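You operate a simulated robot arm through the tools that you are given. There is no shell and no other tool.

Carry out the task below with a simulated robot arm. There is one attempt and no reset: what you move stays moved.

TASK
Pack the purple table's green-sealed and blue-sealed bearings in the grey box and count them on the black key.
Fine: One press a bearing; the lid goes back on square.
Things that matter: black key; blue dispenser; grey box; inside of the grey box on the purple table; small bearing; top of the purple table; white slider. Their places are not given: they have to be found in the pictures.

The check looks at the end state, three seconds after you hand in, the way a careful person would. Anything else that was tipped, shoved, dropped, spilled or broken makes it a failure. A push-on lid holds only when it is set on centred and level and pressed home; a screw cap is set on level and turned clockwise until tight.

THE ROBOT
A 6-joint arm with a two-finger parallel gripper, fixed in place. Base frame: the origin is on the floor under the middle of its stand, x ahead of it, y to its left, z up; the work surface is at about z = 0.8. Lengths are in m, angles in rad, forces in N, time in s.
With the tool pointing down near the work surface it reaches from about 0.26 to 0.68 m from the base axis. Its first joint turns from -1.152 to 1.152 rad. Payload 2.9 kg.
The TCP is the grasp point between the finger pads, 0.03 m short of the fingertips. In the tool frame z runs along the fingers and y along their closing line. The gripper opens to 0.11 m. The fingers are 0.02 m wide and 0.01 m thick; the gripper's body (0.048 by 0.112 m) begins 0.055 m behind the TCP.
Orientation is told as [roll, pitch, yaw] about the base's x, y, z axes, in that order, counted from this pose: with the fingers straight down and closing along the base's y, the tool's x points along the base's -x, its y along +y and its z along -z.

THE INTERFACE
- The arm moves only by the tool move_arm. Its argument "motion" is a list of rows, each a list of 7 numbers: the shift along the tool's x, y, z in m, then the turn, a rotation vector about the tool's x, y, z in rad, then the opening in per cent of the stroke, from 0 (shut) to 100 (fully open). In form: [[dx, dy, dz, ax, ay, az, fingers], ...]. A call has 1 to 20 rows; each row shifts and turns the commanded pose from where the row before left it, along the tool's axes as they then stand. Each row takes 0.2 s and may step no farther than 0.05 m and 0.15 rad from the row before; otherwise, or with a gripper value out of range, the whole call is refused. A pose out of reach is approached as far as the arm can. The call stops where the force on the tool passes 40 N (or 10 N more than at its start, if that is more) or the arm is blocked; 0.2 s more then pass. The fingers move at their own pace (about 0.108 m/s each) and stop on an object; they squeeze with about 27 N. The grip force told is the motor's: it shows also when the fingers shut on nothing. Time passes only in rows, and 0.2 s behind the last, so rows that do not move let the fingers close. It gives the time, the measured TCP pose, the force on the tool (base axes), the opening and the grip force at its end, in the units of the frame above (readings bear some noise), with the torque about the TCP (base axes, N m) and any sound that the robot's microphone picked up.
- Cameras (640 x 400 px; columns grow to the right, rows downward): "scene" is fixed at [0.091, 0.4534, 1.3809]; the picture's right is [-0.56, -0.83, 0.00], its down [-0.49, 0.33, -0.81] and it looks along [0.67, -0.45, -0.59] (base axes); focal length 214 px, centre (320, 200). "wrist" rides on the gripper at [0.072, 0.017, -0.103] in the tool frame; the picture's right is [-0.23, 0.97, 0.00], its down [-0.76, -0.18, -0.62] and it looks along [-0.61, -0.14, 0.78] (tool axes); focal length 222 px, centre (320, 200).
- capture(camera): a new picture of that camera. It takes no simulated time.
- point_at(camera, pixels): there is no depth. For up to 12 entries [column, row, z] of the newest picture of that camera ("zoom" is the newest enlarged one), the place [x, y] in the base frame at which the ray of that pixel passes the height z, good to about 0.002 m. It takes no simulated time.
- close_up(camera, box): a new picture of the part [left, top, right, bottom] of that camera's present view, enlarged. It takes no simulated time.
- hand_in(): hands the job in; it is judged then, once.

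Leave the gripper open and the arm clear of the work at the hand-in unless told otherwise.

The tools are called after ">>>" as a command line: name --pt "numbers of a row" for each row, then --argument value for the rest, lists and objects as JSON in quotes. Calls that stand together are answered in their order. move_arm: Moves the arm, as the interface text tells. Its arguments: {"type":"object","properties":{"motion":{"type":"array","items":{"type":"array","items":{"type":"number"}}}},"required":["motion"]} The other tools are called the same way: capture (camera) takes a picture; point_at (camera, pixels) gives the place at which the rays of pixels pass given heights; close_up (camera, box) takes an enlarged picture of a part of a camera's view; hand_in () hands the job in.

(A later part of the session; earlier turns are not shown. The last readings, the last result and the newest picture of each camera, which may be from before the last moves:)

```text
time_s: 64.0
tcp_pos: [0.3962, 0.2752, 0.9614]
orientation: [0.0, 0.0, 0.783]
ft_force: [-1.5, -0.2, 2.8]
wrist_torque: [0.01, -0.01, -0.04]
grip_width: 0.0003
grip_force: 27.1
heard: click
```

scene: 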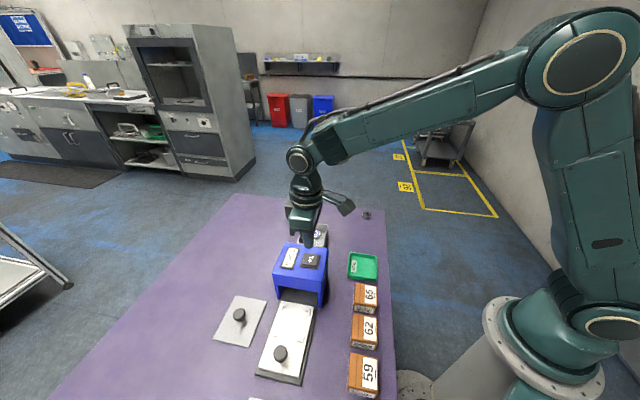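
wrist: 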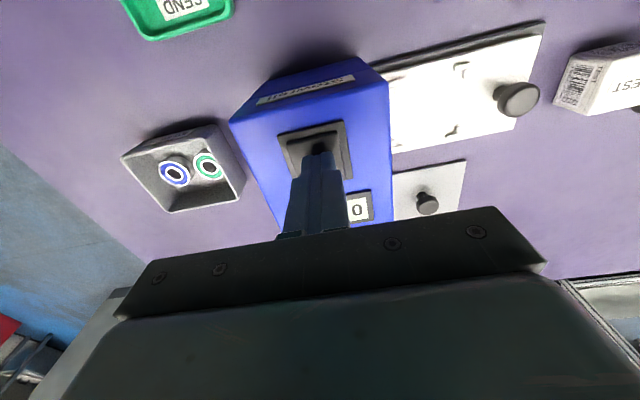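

A click at 2.8 N. Now I'll rise to release the key and read the display.

>>> move_arm --pt "0 0 -0.005 0 0 0 0" --pt "0 0 -0.01 0 0 0 0" --pt "0 0 0 0 0 0 0"

>>> close_up --camera "scene" --box '[264, 235, 344, 285]'

>>> capture --camera "scene"

>>> capture --camera "wrist"

```text
time_s: 64.8
tcp_pos: [0.3958, 0.2755, 0.9773]
orientation: [0.001, 0.0, 0.784]
ft_force: [-0.4, -0.1, 0.5]
wrist_torque: [-0.02, -0.01, 0.04]
grip_width: 0.0
grip_force: 27.4
```

```text
8.00 times, centred on (304, 260) of scene
```

zoom: 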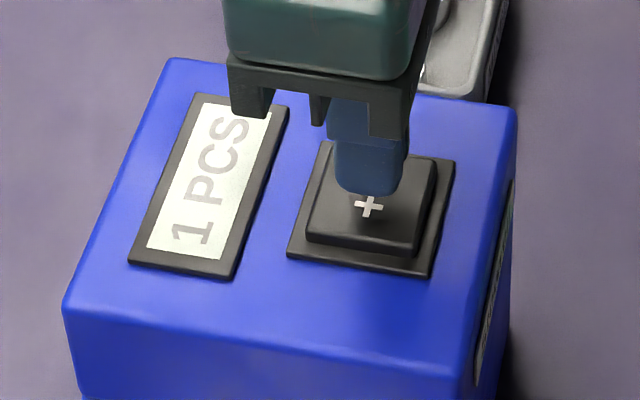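

```text
taken
```

scene: 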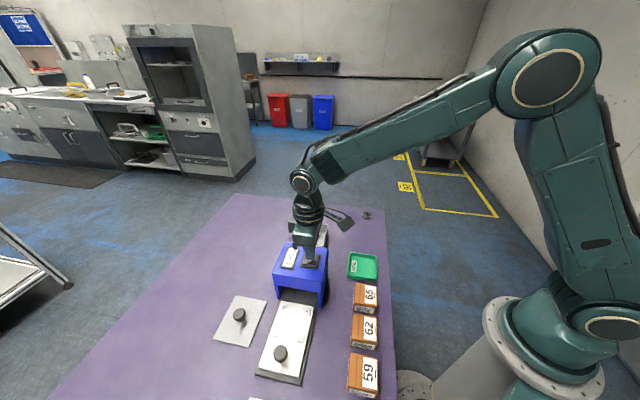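

```text
taken
```

wrist: 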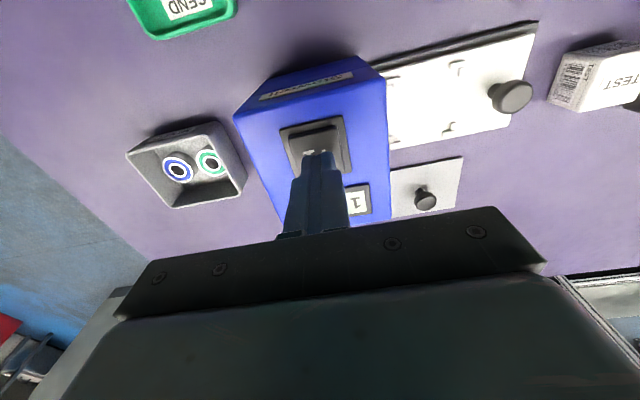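

The display reads "1 PCS". I'll check the dispenser's opening to see whether anything came out.

>>> close_up --camera "scene" --box '[260, 270, 340, 320]'

```text
8.00 times, centred on (300, 295) of scene
```

zoom: 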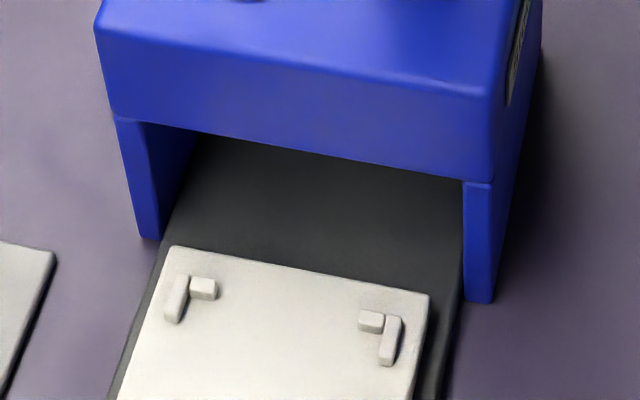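

Nothing was dispensed; it's a plain counter. Second press: go back down to just above the key.

>>> move_arm --pt "0 0 0.008 0 0 0 0" --pt "0 0 0.004 0 0 0 0" --pt "0 0 0.001 0 0 0 0" --pt "0 0 0 0 0 0 0"

```text
time_s: 65.8
tcp_pos: [0.3953, 0.276, 0.9638]
orientation: [-0.001, 0.0, 0.783]
ft_force: [1.3, -0.1, 1.8]
wrist_torque: [0.02, -0.03, 0.0]
grip_width: 0.0
grip_force: 27.2
```

>>> move_arm --pt "0 0 0.001 0 0 0 0" --pt "0 0 0 0 0 0 0"

```text
time_s: 66.4
tcp_pos: [0.3962, 0.2762, 0.9624]
orientation: [-0.001, 0.0, 0.783]
ft_force: [-1.0, -0.3, 1.5]
wrist_torque: [0.0, 0.04, -0.02]
grip_width: 0.0
grip_force: 27.1
```

>>> move_arm --pt "0 0 0.001 0 0 0 0" --pt "0 0 0 0 0 0 0"

```text
time_s: 67.0
tcp_pos: [0.3961, 0.2756, 0.9608]
orientation: [-0.001, -0.002, 0.785]
ft_force: [1.4, 1.5, 3.1]
wrist_torque: [0.03, -0.02, 0.03]
grip_width: 0.0003
grip_force: 27.4
heard: click
```

One click again. Rise well clear and read the display.

>>> move_arm --pt "0 0 -0.005 0 0 0 0" --pt "0 0 -0.02 0 0 0 0" --pt "0 0 -0.03 0 0 0 0" --pt "0 0 -0.02 0 0 0 0"

>>> close_up --camera "scene" --box '[264, 235, 344, 285]'

```text
time_s: 68.0
tcp_pos: [0.3964, 0.2762, 1.0364]
orientation: [0.0, 0.0, 0.784]
ft_force: [-0.4, -0.5, 0.2]
wrist_torque: [-0.01, -0.02, 0.0]
grip_width: 0.0
grip_force: 26.5
```

```text
8.00 times, centred on (304, 260) of scene
```

zoom: 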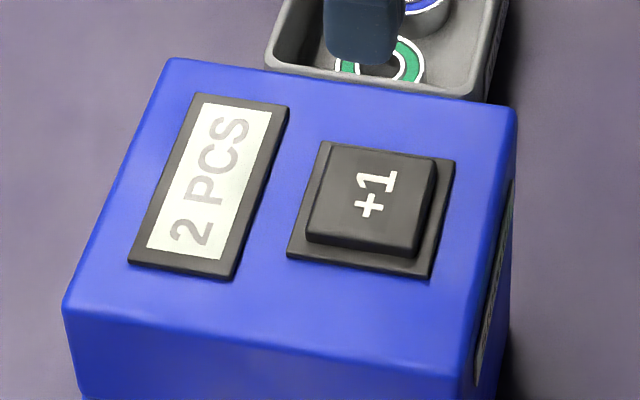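

Display "2 PCS" — count complete. Now back to the lid at about (0.421, 0.475), opening to 0.06 m.

>>> move_arm --pt "-0.0316 0.0246 0 0 0 0 30" --pt "-0.0316 0.0246 0 0 0 0 55" --pt "-0.0316 0.0246 0 0 0 0 55" --pt "-0.0316 0.0246 0 0 0 0 55" --pt "-0.0316 0.0248 0 0 0 0 55" --pt "0 0 0.04 0 0 0 55" --pt "0 0 0.02 0 0 0 55" --pt "0 0 0 0 0 0 55"

>>> capture --camera "wrist"

>>> close_up --camera "wrist" --box '[240, 40, 400, 140]'

```text
time_s: 69.8
tcp_pos: [0.4212, 0.4753, 0.9783]
orientation: [-0.001, -0.001, 0.784]
ft_force: [-0.7, -0.3, -0.2]
wrist_torque: [-0.05, -0.01, 0.02]
grip_width: 0.0602
grip_force: 0.1
```

```text
taken
```

wrist: 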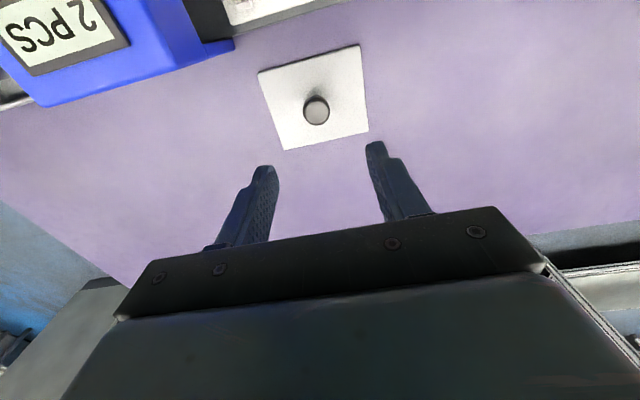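

```text
4.00 times, centred on (320, 90) of wrist
```

zoom: 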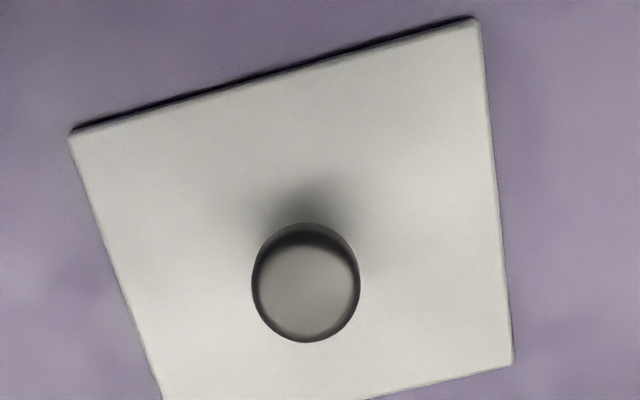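

>>> point_at --camera "zoom" --pixels '[[70, 132, 0.806], [478, 18, 0.806], [513, 363, 0.806], [305, 285, 0.833], [305, 285, 0.828]]'

>>> point_at --camera "wrist" --pixels '[[285, 150, 0.806], [368, 131, 0.806], [258, 73, 0.806], [360, 45, 0.806]]'

```text
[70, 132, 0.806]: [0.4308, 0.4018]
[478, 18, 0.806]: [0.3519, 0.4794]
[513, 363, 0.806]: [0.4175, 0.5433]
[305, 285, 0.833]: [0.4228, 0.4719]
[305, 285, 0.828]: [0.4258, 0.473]
```

```text
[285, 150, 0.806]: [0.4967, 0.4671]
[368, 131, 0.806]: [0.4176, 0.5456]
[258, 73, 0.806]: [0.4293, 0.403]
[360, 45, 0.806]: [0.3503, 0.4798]
```

The knob is ~3.5 mm toward the tool's −y. I'll trim that and lower to TCP z≈0.842.

>>> move_arm --pt "0 -0.0035 0.03 0 0 0 55" --pt "0 0 0.04 0 0 0 55" --pt "0 0 0.035 0 0 0 55" --pt "0 0 0.02 0 0 0 55" --pt "0 0 0.01 0 0 0 55" --pt "0 0 0 0 0 0 55"

>>> capture --camera "wrist"

>>> close_up --camera "wrist" --box '[240, 130, 400, 230]'

```text
time_s: 71.2
tcp_pos: [0.4255, 0.4723, 0.8427]
orientation: [-0.001, -0.001, 0.782]
ft_force: [-0.3, -0.7, 0.2]
wrist_torque: [0.01, 0.02, 0.01]
grip_width: 0.0607
grip_force: 0.1
```

```text
taken
```

wrist: 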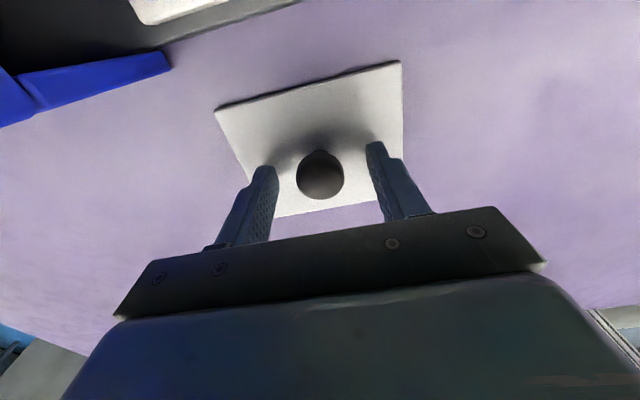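

```text
4.00 times, centred on (320, 180) of wrist
```

zoom: 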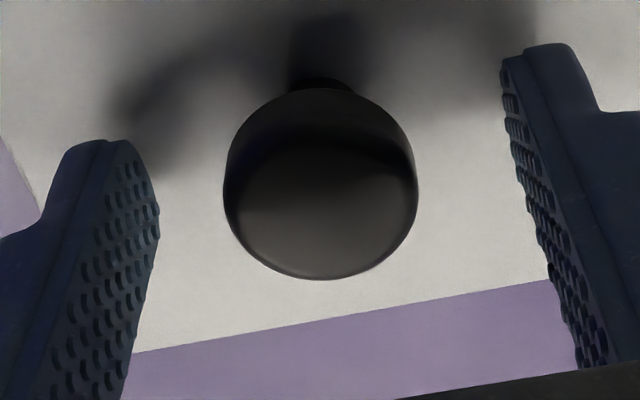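

Knob centred. Lower another 5 mm to reach the same grip height as before.

>>> move_arm --pt "0 0 0.003 0 0 0 55" --pt "0 0 0.002 0 0 0 55" --pt "0 0 0 0 0 0 55"

>>> close_up --camera "wrist" --box '[240, 130, 400, 230]'

```text
time_s: 72.0
tcp_pos: [0.4232, 0.4716, 0.8363]
orientation: [-0.001, 0.0, 0.786]
ft_force: [-0.4, -0.5, 0.0]
wrist_torque: [0.0, 0.0, -0.01]
grip_width: 0.0605
grip_force: 0.1
```

```text
4.00 times, centred on (320, 180) of wrist
```

zoom: 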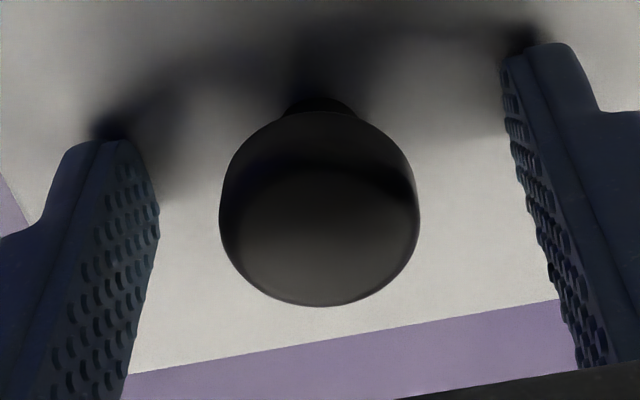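

This view matches the first grip. Closing on the knob.

>>> move_arm --pt "0 0 0 0 0 0 30" --pt "0 0 0 0 0 0 0" --pt "0 0 0 0 0 0 0" --pt "0 0 0 0 0 0 0"

>>> capture --camera "wrist"

>>> close_up --camera "wrist" --box '[192, 40, 432, 190]'

```text
time_s: 73.0
tcp_pos: [0.4231, 0.4725, 0.837]
orientation: [0.0, 0.0, 0.784]
ft_force: [-0.4, -0.4, 0.2]
wrist_torque: [-0.01, -0.01, 0.03]
grip_width: 0.0286
grip_force: 26.8
```

```text
taken
```

wrist: 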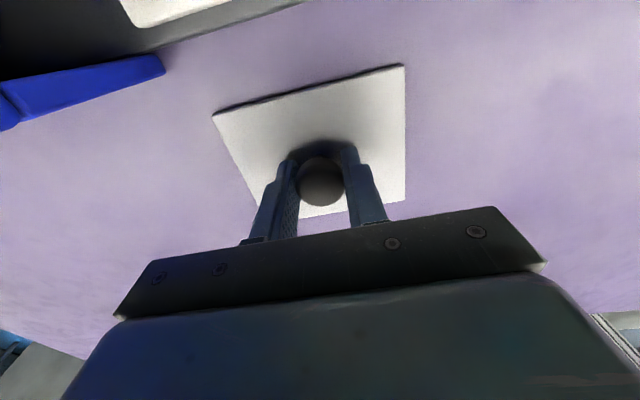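

```text
2.67 times, centred on (312, 115) of wrist
```

zoom: 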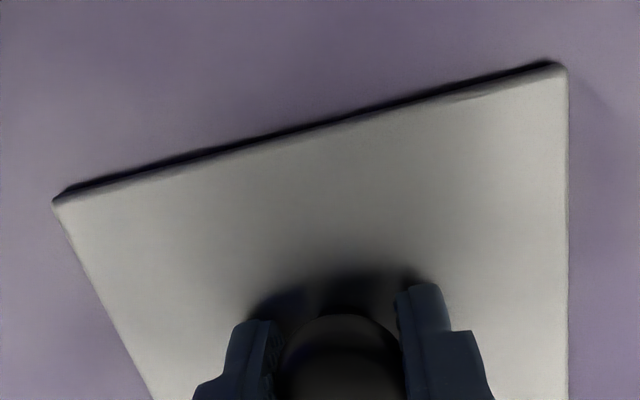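

Gripped. Lift slightly first (2 cm), check it hangs level, then up to 1.03.

>>> move_arm --pt "0 0 -0.005 0 0 0 0" --pt "0 0 -0.015 0 0 0 0" --pt "0 0 -0.04 0 0 0 0" --pt "0 0 -0.045 0 0 0 0" --pt "0 0 -0.045 0 0 0 0" --pt "0 0 -0.045 0 0 0 0" --pt "0 0 0 0 0 0 0"

>>> capture --camera "wrist"

>>> close_up --camera "wrist" --box '[192, 40, 432, 190]'

>>> close_up --camera "scene" --box '[150, 230, 310, 330]'

```text
time_s: 74.6
tcp_pos: [0.4228, 0.4739, 1.0333]
orientation: [-0.001, 0.0, 0.783]
ft_force: [-0.3, -0.1, -1.5]
wrist_torque: [0.0, 0.02, -0.01]
grip_width: 0.0285
grip_force: 27.6
```

```text
taken
```

wrist: 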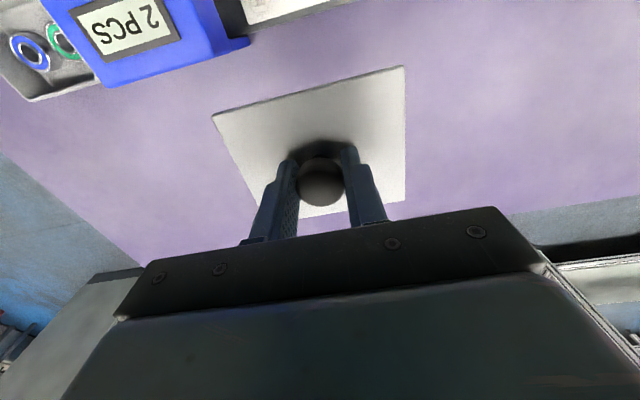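

```text
2.67 times, centred on (312, 115) of wrist
```

zoom: 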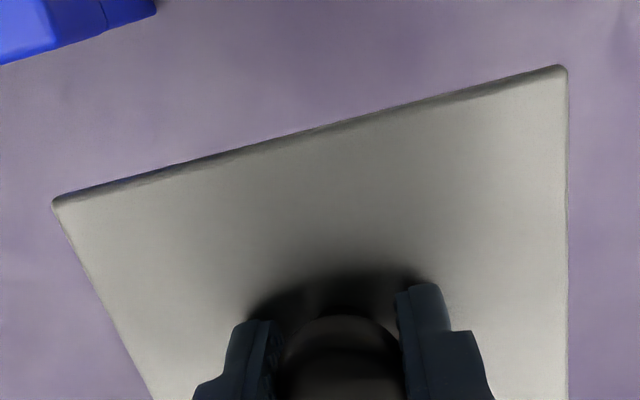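

```text
4.00 times, centred on (230, 280) of scene
```

zoom: 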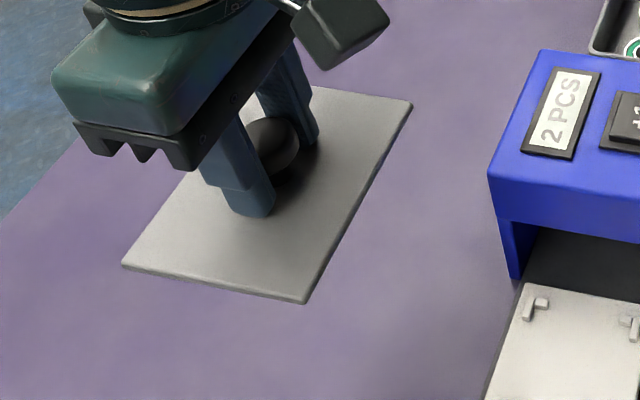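

>>> point_at --camera "zoom" --pixels '[[412, 103, 0.995], [305, 301, 0.995], [123, 263, 0.995], [412, 103, 1.003], [305, 301, 1.003], [123, 263, 1.003]]'

>>> point_at --camera "wrist" --pixels '[[212, 116, 0.995], [404.5, 65, 0.995], [405, 190, 0.995], [249, 190, 0.995], [212, 116, 1.003], [404.5, 65, 1.003], [405, 190, 1.003], [249, 190, 1.003]]'

```text
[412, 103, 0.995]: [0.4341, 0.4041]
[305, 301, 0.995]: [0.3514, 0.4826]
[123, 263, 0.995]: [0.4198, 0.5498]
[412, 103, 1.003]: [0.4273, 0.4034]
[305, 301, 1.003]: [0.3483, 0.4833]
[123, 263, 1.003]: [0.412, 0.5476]
```

```text
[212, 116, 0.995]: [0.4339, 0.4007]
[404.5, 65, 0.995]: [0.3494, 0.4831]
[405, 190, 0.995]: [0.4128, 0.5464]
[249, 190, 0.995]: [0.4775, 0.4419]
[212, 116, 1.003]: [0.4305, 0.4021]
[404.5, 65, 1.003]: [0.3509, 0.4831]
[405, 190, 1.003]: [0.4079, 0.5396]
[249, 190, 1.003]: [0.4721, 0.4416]
```

The lid hangs level with the same pose in the hand as at the first lift (centre offset ≈ +2.7 mm along the short axis), square within ~0.5°. Carry it back above the box at TCP (0.5468, 0.1739), z≈1.03.

>>> move_arm --pt "0.01245 -0.03 0 0 0 0 0" --pt "0.01245 -0.03 0 0 0 0 0" --pt "0.01245 -0.03 0 0 0 0 0" --pt "0.01245 -0.03 0 0 0 0 0" --pt "0.01245 -0.03 0 0 0 0 0" --pt "0.01245 -0.03 0 0 0 0 0" --pt "0.01245 -0.03 0 0 0 0 0" --pt "0.01245 -0.03 0 0 0 0 0" --pt "0.01245 -0.03 0 0 0 0 0" --pt "0.01245 -0.03 0 0 0 0 0" --pt "0 0 0.02 0 0 0 0" --pt "0 0 0.03 0 0 0 0" --pt "0 0 0 0 0 0 0"

>>> capture --camera "wrist"

>>> close_up --camera "scene" --box '[264, 190, 344, 240]'

```text
time_s: 77.4
tcp_pos: [0.5452, 0.1711, 0.9801]
orientation: [0.001, 0.0, 0.784]
ft_force: [-0.6, 0.0, -1.5]
wrist_torque: [-0.02, 0.0, -0.01]
grip_width: 0.0286
grip_force: 27.2
```

```text
taken
```

wrist: 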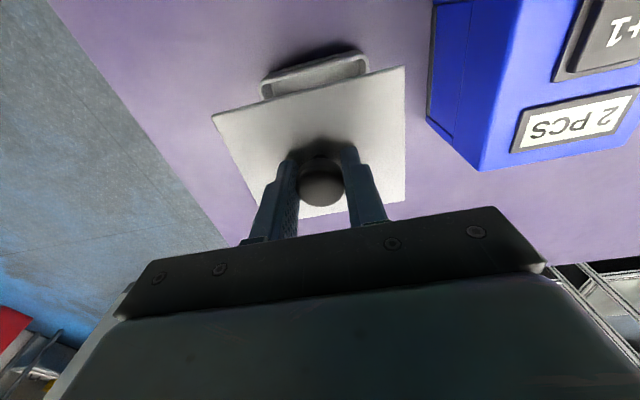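

```text
8.00 times, centred on (304, 215) of scene
```

zoom: 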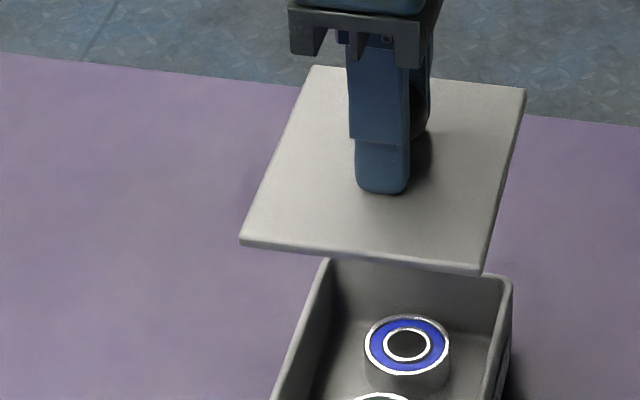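

I'll take two still readings to average out the pose noise before trimming.

>>> move_arm --pt "0 0 0 0 0 0 0"

>>> move_arm --pt "0 0 0 0 0 0 0"

>>> move_arm --pt "0 0 0 0 0 0 0"

>>> move_arm --pt "0 0 0 0 0 0 0"

```text
time_s: 77.8
tcp_pos: [0.5455, 0.1713, 0.982]
orientation: [0.0, 0.0, 0.785]
ft_force: [0.4, -0.1, -0.8]
wrist_torque: [-0.02, 0.01, 0.01]
grip_width: 0.0284
grip_force: 27.0
```

```text
time_s: 78.2
tcp_pos: [0.547, 0.1729, 0.982]
orientation: [-0.002, 0.0, 0.784]
ft_force: [-0.4, 0.1, -0.7]
wrist_torque: [-0.01, 0.0, 0.04]
grip_width: 0.0287
grip_force: 27.2
```

```text
time_s: 78.6
tcp_pos: [0.5461, 0.173, 0.9811]
orientation: [0.0, 0.0, 0.784]
ft_force: [-0.8, 0.3, -0.5]
wrist_torque: [0.01, 0.02, 0.0]
grip_width: 0.0285
grip_force: 27.4
```

```text
time_s: 79.0
tcp_pos: [0.547, 0.172, 0.9815]
orientation: [0.001, 0.0, 0.784]
ft_force: [-0.2, -0.7, -0.6]
wrist_torque: [0.0, 0.01, 0.04]
grip_width: 0.0282
grip_force: 26.8
```

Average TCP is (0.5462, 0.1721); the lift pose was (0.5468, 0.1739). Trim that difference and lower to ~0.90 (about 2 cm above seated).

>>> move_arm --pt "-0.0017 0.0008 0.02 0 0 0 0" --pt "0 0 0.03 0 0 0 0" --pt "0 0 0.02 0 0 0 0" --pt "0 0 0.01 0 0 0 0" --pt "0 0 0 0 0 0 0"

>>> close_up --camera "scene" --box '[280, 205, 344, 245]'

>>> capture --camera "wrist"

>>> close_up --camera "wrist" --box '[192, 40, 432, 190]'

```text
time_s: 80.2
tcp_pos: [0.548, 0.175, 0.9008]
orientation: [0.0, -0.001, 0.785]
ft_force: [-0.2, 0.4, -0.1]
wrist_torque: [-0.01, -0.05, 0.02]
grip_width: 0.0282
grip_force: 27.0
```

```text
10.00 times, centred on (312, 225) of scene
```

zoom: 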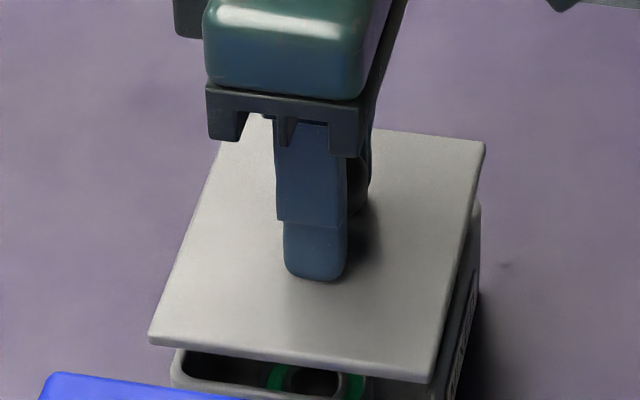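

```text
taken
```

wrist: 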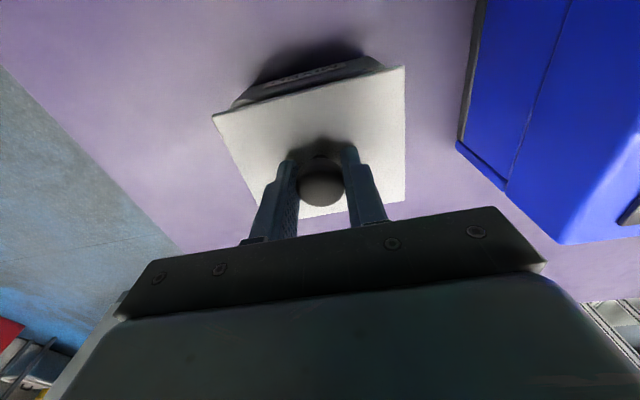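

```text
2.67 times, centred on (312, 115) of wrist
```

zoom: 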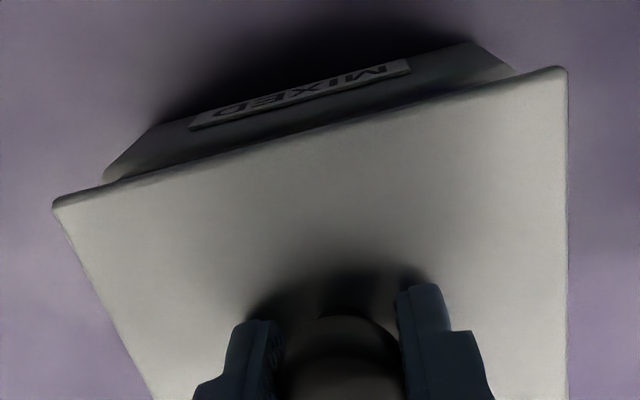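

Comparing lid corners in the zoom with the first lift, the lid is now about 2 mm too far in the tool's −x direction. I'll trim +2 mm in tool x, lower ~1 cm, and compare again (reference at that height: right corner ≈ (491,160), near-left ≈ (159,358)).

>>> move_arm --pt "0.002 0 0.003 0 0 0 0" --pt "0 0 0.005 0 0 0 0" --pt "0 0 0 0 0 0 0" --pt "0 0 0 0 0 0 0"

>>> close_up --camera "scene" --box '[280, 205, 344, 245]'

>>> close_up --camera "wrist" --box '[192, 40, 432, 190]'

```text
time_s: 81.2
tcp_pos: [0.5458, 0.1728, 0.8924]
orientation: [0.002, -0.001, 0.785]
ft_force: [-0.2, 0.5, -1.0]
wrist_torque: [-0.02, 0.01, 0.01]
grip_width: 0.0285
grip_force: 27.2
```

```text
10.00 times, centred on (312, 225) of scene
```

zoom: 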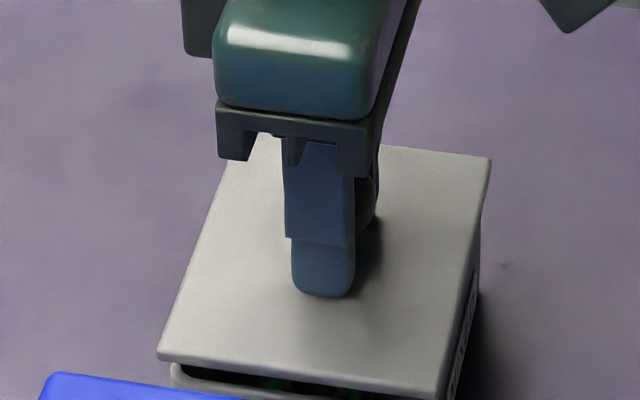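

```text
2.67 times, centred on (312, 115) of wrist
```

zoom: 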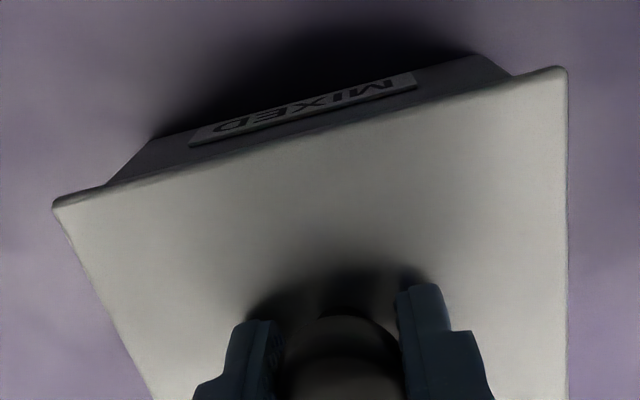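

Now the corners at (490,158) and (158,357) match the reference, and the overhang is even on both ends in the wrist view. Lowering in small steps, watching forces.

>>> move_arm --pt "0 0 0.002 0 0 0 0" --pt "0 0 0.002 0 0 0 0" --pt "0 0 0 0 0 0 0"

>>> close_up --camera "scene" --box '[280, 205, 344, 245]'

```text
time_s: 82.0
tcp_pos: [0.5458, 0.172, 0.8887]
orientation: [0.002, 0.0, 0.784]
ft_force: [0.2, -0.2, 0.0]
wrist_torque: [-0.01, 0.0, -0.02]
grip_width: 0.0282
grip_force: 27.0
```

```text
10.00 times, centred on (312, 225) of scene
```

zoom: 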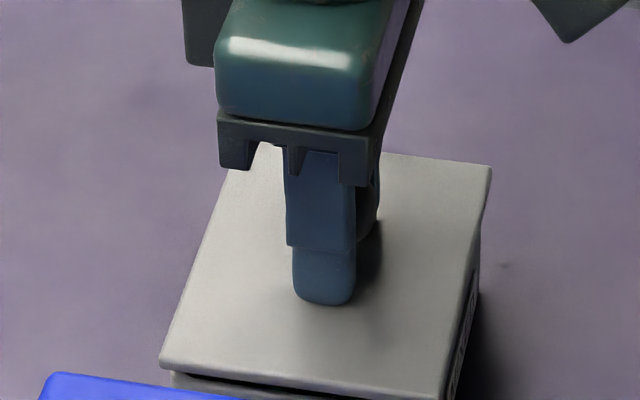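

>>> move_arm --pt "0 0 0.002 0 0 0 0" --pt "0 0 0.001 0 0 0 0" --pt "0 0 0 0 0 0 0"

```text
time_s: 82.8
tcp_pos: [0.5468, 0.1731, 0.8848]
orientation: [0.0, 0.002, 0.783]
ft_force: [-0.6, 0.7, -1.0]
wrist_torque: [-0.03, 0.02, -0.01]
grip_width: 0.0283
grip_force: 27.4
```

>>> move_arm --pt "0 0 0.001 0 0 0 0" --pt "0 0 0 0 0 0 0"

>>> close_up --camera "scene" --box '[280, 205, 344, 245]'

```text
time_s: 83.4
tcp_pos: [0.5466, 0.1741, 0.8854]
orientation: [-0.001, 0.0, 0.783]
ft_force: [-1.3, -0.2, -0.8]
wrist_torque: [0.0, 0.04, 0.02]
grip_width: 0.0283
grip_force: 26.5
```

```text
10.00 times, centred on (312, 225) of scene
```

zoom: 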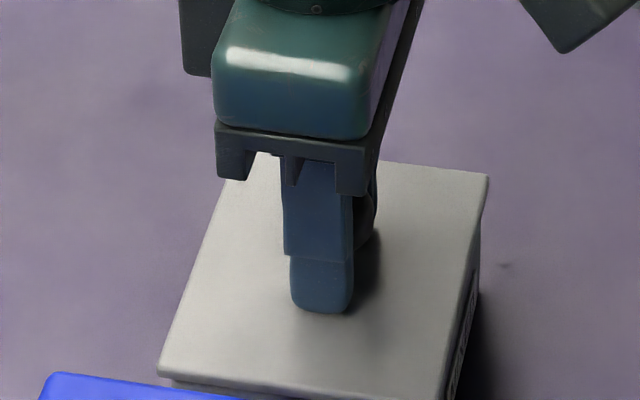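

Almost seated (corners within ~1 px laterally, ~2 mm high). Continue in 1 mm steps.

>>> move_arm --pt "0 0 0.001 0 0 0 0" --pt "0 0 0 0 0 0 0"

```text
time_s: 84.0
tcp_pos: [0.5467, 0.1728, 0.8843]
orientation: [0.0, 0.001, 0.785]
ft_force: [-0.5, 0.2, -0.5]
wrist_torque: [0.03, 0.03, 0.02]
grip_width: 0.0287
grip_force: 27.5
```

>>> move_arm --pt "0 0 0.001 0 0 0 0" --pt "0 0 0 0 0 0 0"

```text
time_s: 84.6
tcp_pos: [0.5473, 0.1722, 0.8825]
orientation: [0.001, 0.0, 0.782]
ft_force: [0.1, -0.6, -0.1]
wrist_torque: [0.04, -0.02, 0.02]
grip_width: 0.0285
grip_force: 27.4
```

>>> move_arm --pt "0 0 0.001 0 0 0 0" --pt "0 0 0 0 0 0 0"

>>> close_up --camera "scene" --box '[280, 205, 344, 245]'

```text
time_s: 85.2
tcp_pos: [0.547, 0.1728, 0.8816]
orientation: [-0.001, -0.002, 0.783]
ft_force: [0.1, -1.9, 3.8]
wrist_torque: [-0.07, 0.04, -0.03]
grip_width: 0.0285
grip_force: 27.0
```

```text
10.00 times, centred on (312, 225) of scene
```

zoom: 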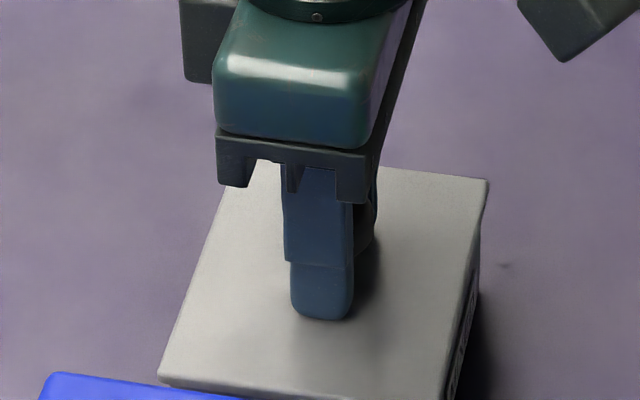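

Contact at the seated height (3.8 N), corners match the original (487,181)/(159,376) vs (489,181)/(160,376). Now press home in 1 mm steps, listening for the snap.

>>> move_arm --pt "0 0 0.001 0 0 0 0" --pt "0 0 0 0 0 0 0"

```text
time_s: 85.8
tcp_pos: [0.5456, 0.1735, 0.8813]
orientation: [0.0, -0.002, 0.784]
ft_force: [0.7, -2.7, 10.1]
wrist_torque: [-0.07, 0.05, 0.0]
grip_width: 0.0285
grip_force: 26.8
```

>>> move_arm --pt "0 0 0.001 0 0 0 0" --pt "0 0 0 0 0 0 0"

```text
time_s: 86.4
tcp_pos: [0.5479, 0.1726, 0.8822]
orientation: [-0.002, -0.004, 0.784]
ft_force: [3.7, -1.9, 19.8]
wrist_torque: [-0.03, -0.06, -0.01]
grip_width: 0.0286
grip_force: 26.9
```

>>> move_arm --pt "0 0 0.001 0 0 0 0" --pt "0 0 0 0 0 0 0"

```text
time_s: 87.0
tcp_pos: [0.5469, 0.1723, 0.8816]
orientation: [-0.003, -0.003, 0.785]
ft_force: [2.6, -1.7, 26.3]
wrist_torque: [0.02, -0.07, -0.01]
grip_width: 0.0286
grip_force: 27.3
```

26 N and no snap yet; the TCP isn't going lower. I'll look closely at both views for any tilt or offset.

>>> close_up --camera "scene" --box '[292, 215, 340, 245]'

>>> close_up --camera "wrist" --box '[192, 40, 432, 190]'

>>> capture --camera "wrist"

```text
13.33 times, centred on (316, 230) of scene
```

zoom: 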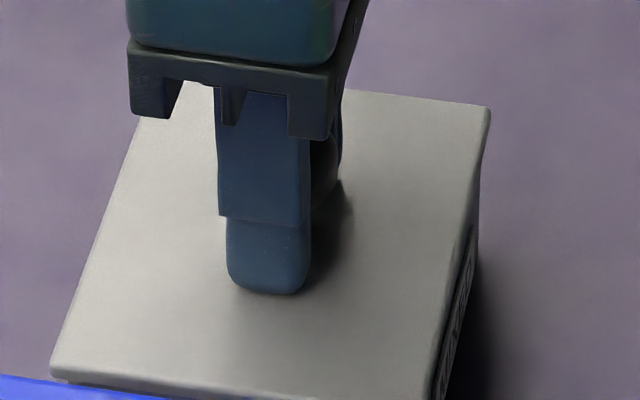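

```text
2.67 times, centred on (312, 115) of wrist
```

zoom: 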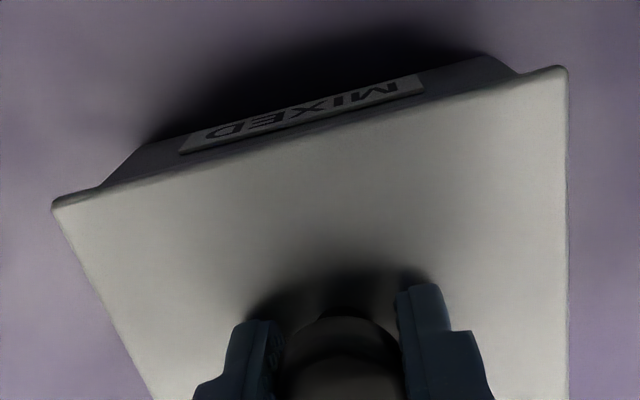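

```text
taken
```

wrist: 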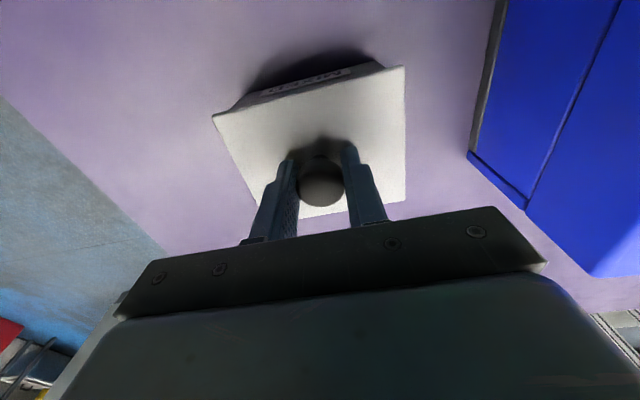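

The overhang is symmetric; the lid looks level but may not be snapped yet. Press a little harder.

>>> move_arm --pt "0 0 0.001 0 0 0 0" --pt "0 0 0 0 0 0 0"

```text
time_s: 87.6
tcp_pos: [0.5468, 0.172, 0.8812]
orientation: [-0.004, -0.006, 0.785]
ft_force: [-2.2, -2.0, 31.9]
wrist_torque: [0.0, 0.0, 0.0]
grip_width: 0.0281
grip_force: 27.5
```

>>> move_arm --pt "0 0 0.001 0 0 0 0" --pt "0 0 0 0 0 0 0"

```text
time_s: 88.2
tcp_pos: [0.5472, 0.172, 0.8808]
orientation: [-0.004, -0.005, 0.785]
ft_force: [-3.7, -2.8, 36.6]
wrist_torque: [-0.04, 0.29, 0.03]
grip_width: 0.0283
grip_force: 26.8
```

36 N with no snap. Before doing anything else I'll inspect the seam closely in both views.

>>> close_up --camera "scene" --box '[290, 232, 322, 252]'

>>> close_up --camera "scene" --box '[312, 217, 344, 237]'

>>> close_up --camera "wrist" --box '[200, 50, 296, 110]'

>>> close_up --camera "wrist" --box '[330, 40, 426, 100]'

```text
16.00 times, centred on (306, 242) of scene
```

zoom: 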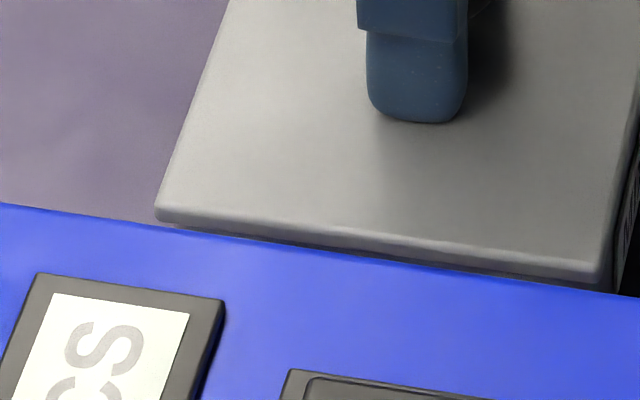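

```text
16.00 times, centred on (328, 227) of scene
```

zoom: 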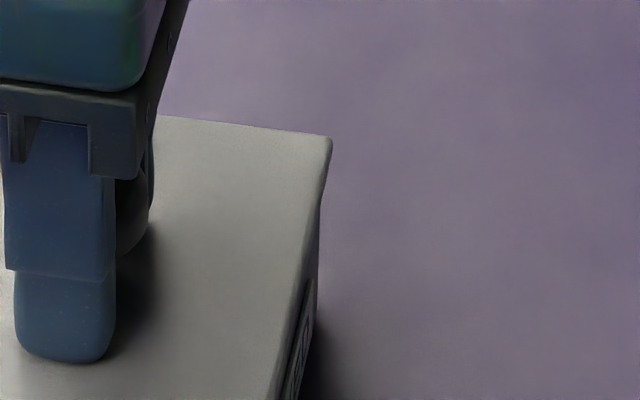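

```text
6.67 times, centred on (248, 80) of wrist
```

zoom: 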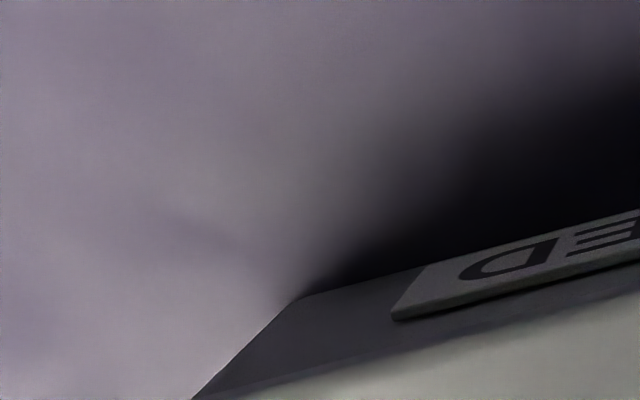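

```text
6.67 times, centred on (378, 70) of wrist
```

zoom: 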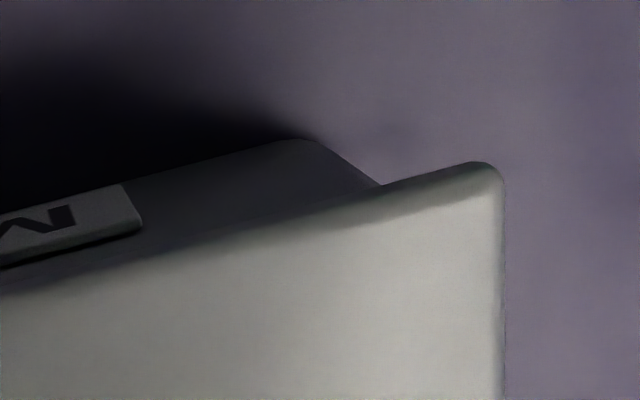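

The seam looks nearly right but no snap occurred, so the lid is probably a hair off-centre. I'll unload, lift the lid ~4 cm and measure lid and rim together for a precise alignment.

>>> move_arm --pt "0 0 -0.003 0 0 0 0" --pt "0 0 -0.003 0 0 0 0" --pt "0 0 -0.01 0 0 0 0" --pt "0 0 -0.03 0 0 0 0" --pt "0 0 -0.03 0 0 0 0" --pt "0 0 0 0 0 0 0" --pt "0 0 0 0 0 0 0"

>>> close_up --camera "scene" --box '[292, 212, 332, 237]'

>>> close_up --camera "scene" --box '[290, 225, 330, 250]'

>>> capture --camera "wrist"

>>> close_up --camera "wrist" --box '[192, 30, 432, 180]'

```text
time_s: 89.8
tcp_pos: [0.546, 0.1723, 0.9544]
orientation: [0.0, 0.0, 0.785]
ft_force: [0.1, 1.0, -0.7]
wrist_torque: [-0.02, 0.01, 0.01]
grip_width: 0.0285
grip_force: 26.9
```

```text
16.00 times, centred on (312, 224) of scene
```

zoom: 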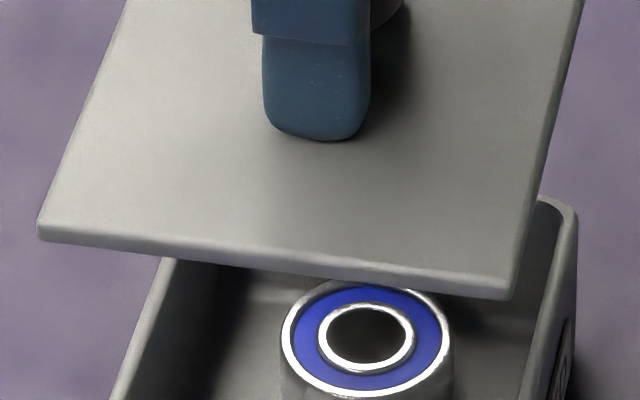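

```text
16.00 times, centred on (310, 238) of scene
```

zoom: 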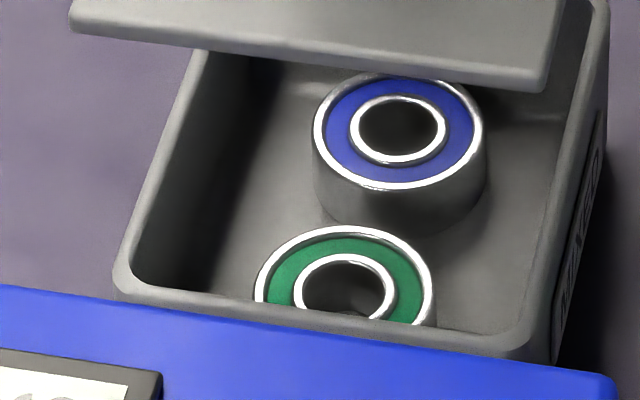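

```text
taken
```

wrist: 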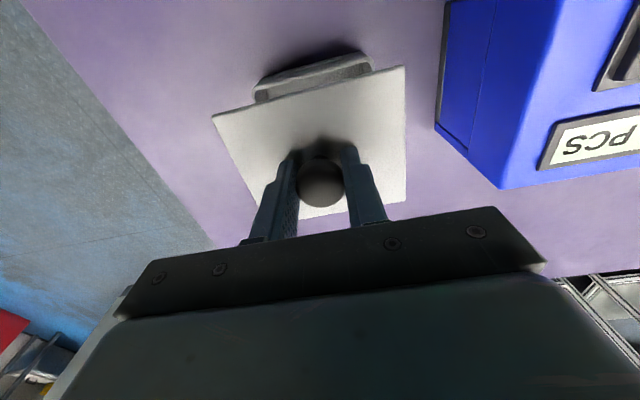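

```text
2.67 times, centred on (312, 105) of wrist
```

zoom: 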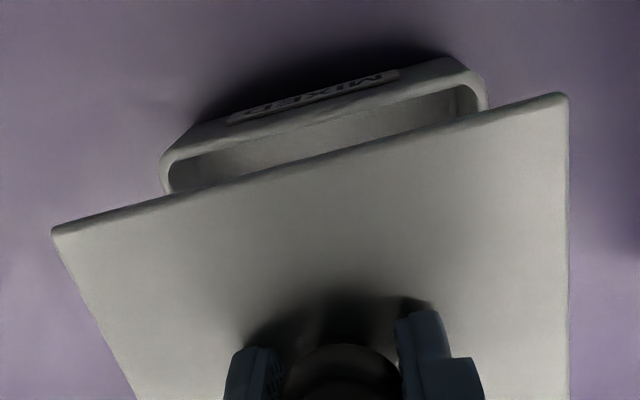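

I'll test how noisy point_at is by repeating one pixel, and measure rim points in the scene zoom.

>>> close_up --camera "scene" --box '[290, 225, 330, 250]'

>>> point_at --camera "zoom" --pixels '[[130, 215, 0.84], [130, 215, 0.84], [130, 215, 0.84], [187, 65, 0.84], [187, 65, 0.84], [606, 40, 0.84], [606, 40, 0.84], [180, 300, 0.84], [480, 350, 0.84], [480, 350, 0.84]]'

```text
16.00 times, centred on (310, 238) of scene
```

zoom: 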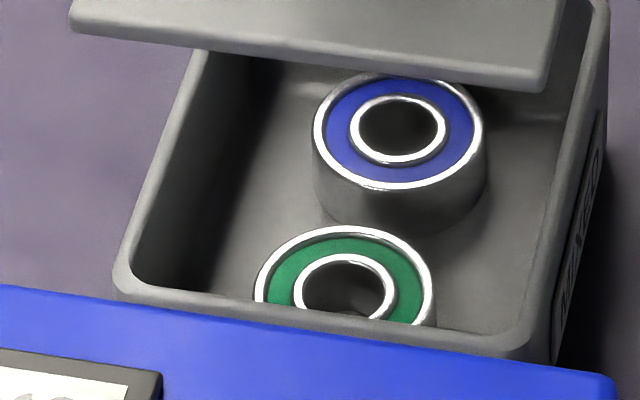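

```text
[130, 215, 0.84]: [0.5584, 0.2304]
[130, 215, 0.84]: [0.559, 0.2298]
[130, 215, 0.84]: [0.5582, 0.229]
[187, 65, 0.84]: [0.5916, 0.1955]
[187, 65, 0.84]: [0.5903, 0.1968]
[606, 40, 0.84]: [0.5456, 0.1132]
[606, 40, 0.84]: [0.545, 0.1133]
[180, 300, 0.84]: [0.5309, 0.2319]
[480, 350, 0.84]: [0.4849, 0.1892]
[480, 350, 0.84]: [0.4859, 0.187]
```

Noise is ~0.7 mm per reading. I'll zoom the wrist view on the rim edge and the lid edge to compare directions and offsets.

>>> close_up --camera "wrist" --box '[240, 40, 400, 140]'

```text
4.00 times, centred on (320, 90) of wrist
```

zoom: 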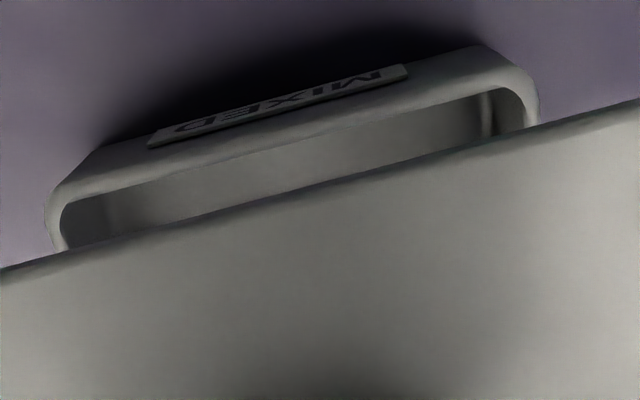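

>>> point_at --camera "zoom" --pixels '[[110, 193, 0.8425], [110, 193, 0.8425], [110, 193, 0.8425], [470, 96, 0.8425], [470, 96, 0.8425], [470, 96, 0.8425], [5, 269, 0.9185], [5, 269, 0.9185], [5, 269, 0.9185], [635, 102, 0.9185], [635, 102, 0.9185], [635, 102, 0.9185]]'

>>> point_at --camera "zoom" --pixels '[[45, 218, 0.8425], [45, 218, 0.8425], [45, 218, 0.8425], [540, 108, 0.8425], [540, 108, 0.8425], [540, 108, 0.8425]]'

>>> point_at --camera "wrist" --pixels '[[211.7, 117, 0.9185], [211.7, 117, 0.9185], [211.7, 117, 0.9185], [404.8, 65, 0.9185], [404.8, 65, 0.9185], [404.8, 65, 0.9185], [406, 200, 0.9185], [406, 200, 0.9185], [406, 200, 0.9185]]'

```text
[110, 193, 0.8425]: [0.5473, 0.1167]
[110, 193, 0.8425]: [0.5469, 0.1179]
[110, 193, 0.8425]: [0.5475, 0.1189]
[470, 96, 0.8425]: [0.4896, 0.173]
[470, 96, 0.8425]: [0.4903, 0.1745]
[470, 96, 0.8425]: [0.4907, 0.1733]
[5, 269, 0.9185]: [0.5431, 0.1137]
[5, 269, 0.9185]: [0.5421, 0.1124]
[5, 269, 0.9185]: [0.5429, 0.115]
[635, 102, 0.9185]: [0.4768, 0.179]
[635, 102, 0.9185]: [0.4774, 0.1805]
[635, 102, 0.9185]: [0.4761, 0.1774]
```

```text
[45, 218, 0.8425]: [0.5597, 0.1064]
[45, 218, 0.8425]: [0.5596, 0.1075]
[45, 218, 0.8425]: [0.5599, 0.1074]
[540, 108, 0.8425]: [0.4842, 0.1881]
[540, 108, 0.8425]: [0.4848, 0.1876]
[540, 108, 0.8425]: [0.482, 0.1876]
```

```text
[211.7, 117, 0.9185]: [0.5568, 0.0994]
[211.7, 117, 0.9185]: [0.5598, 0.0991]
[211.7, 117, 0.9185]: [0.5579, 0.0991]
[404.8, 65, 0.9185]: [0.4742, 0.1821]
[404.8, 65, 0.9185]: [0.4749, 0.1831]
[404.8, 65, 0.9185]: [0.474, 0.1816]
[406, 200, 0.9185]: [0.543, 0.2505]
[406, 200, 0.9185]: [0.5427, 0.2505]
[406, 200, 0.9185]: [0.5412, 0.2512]
```

The lid is about 0.8 mm off along the long axis, ~0.5 mm along the short one and ~0.3° turned. I'll trim these, lower again until light contact, and then release it gently on the rim so it can lie level before pressing from above.

>>> move_arm --pt "0.0005 0.0008 0 0 0 -0.006 0" --pt "0 0 0.03 0 0 0 0" --pt "0 0 0.025 0 0 0 0" --pt "0 0 0.008 0 0 0 0" --pt "0 0 0.004 0 0 0 0" --pt "0 0 0 0 0 0 0"

>>> close_up --camera "scene" --box '[280, 205, 344, 245]'

```text
time_s: 91.2
tcp_pos: [0.5445, 0.1727, 0.8874]
orientation: [-0.001, -0.001, 0.791]
ft_force: [0.6, 0.3, -0.9]
wrist_torque: [0.02, -0.02, -0.02]
grip_width: 0.0284
grip_force: 26.7
```

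```text
10.00 times, centred on (312, 225) of scene
```

zoom: 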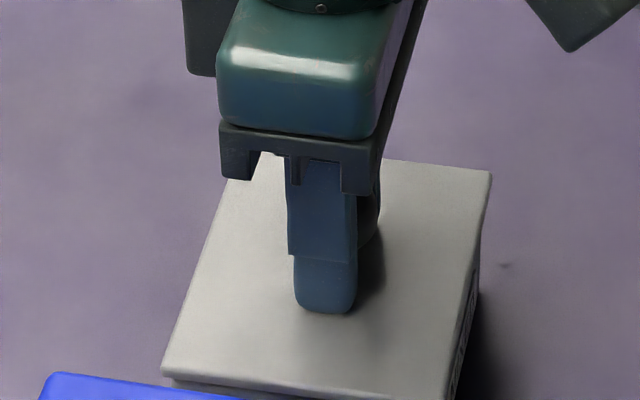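

>>> move_arm --pt "0 0 0.002 0 0 0 0" --pt "0 0 0.001 0 0 0 0" --pt "0 0 0 0 0 0 0"

```text
time_s: 92.0
tcp_pos: [0.5441, 0.1714, 0.8848]
orientation: [0.0, 0.002, 0.791]
ft_force: [0.8, 0.4, -0.7]
wrist_torque: [-0.02, 0.0, 0.01]
grip_width: 0.0285
grip_force: 26.7
```

>>> move_arm --pt "0 0 0.001 0 0 0 0" --pt "0 0 0 0 0 0 0"

>>> close_up --camera "scene" --box '[280, 205, 344, 245]'

```text
time_s: 92.6
tcp_pos: [0.5452, 0.1713, 0.883]
orientation: [-0.001, 0.0, 0.79]
ft_force: [-0.7, -0.6, 0.0]
wrist_torque: [0.01, -0.01, 0.03]
grip_width: 0.0285
grip_force: 27.1
```

```text
10.00 times, centred on (312, 225) of scene
```

zoom: 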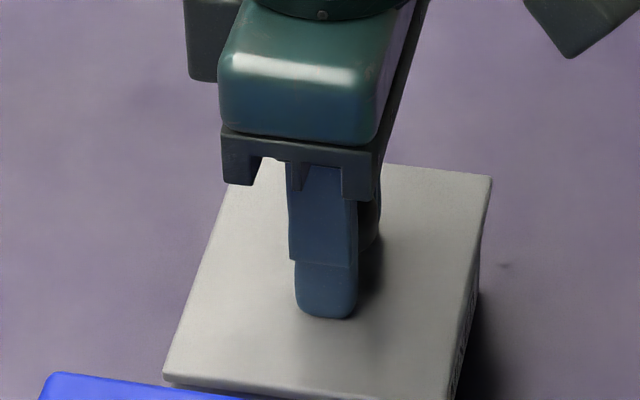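

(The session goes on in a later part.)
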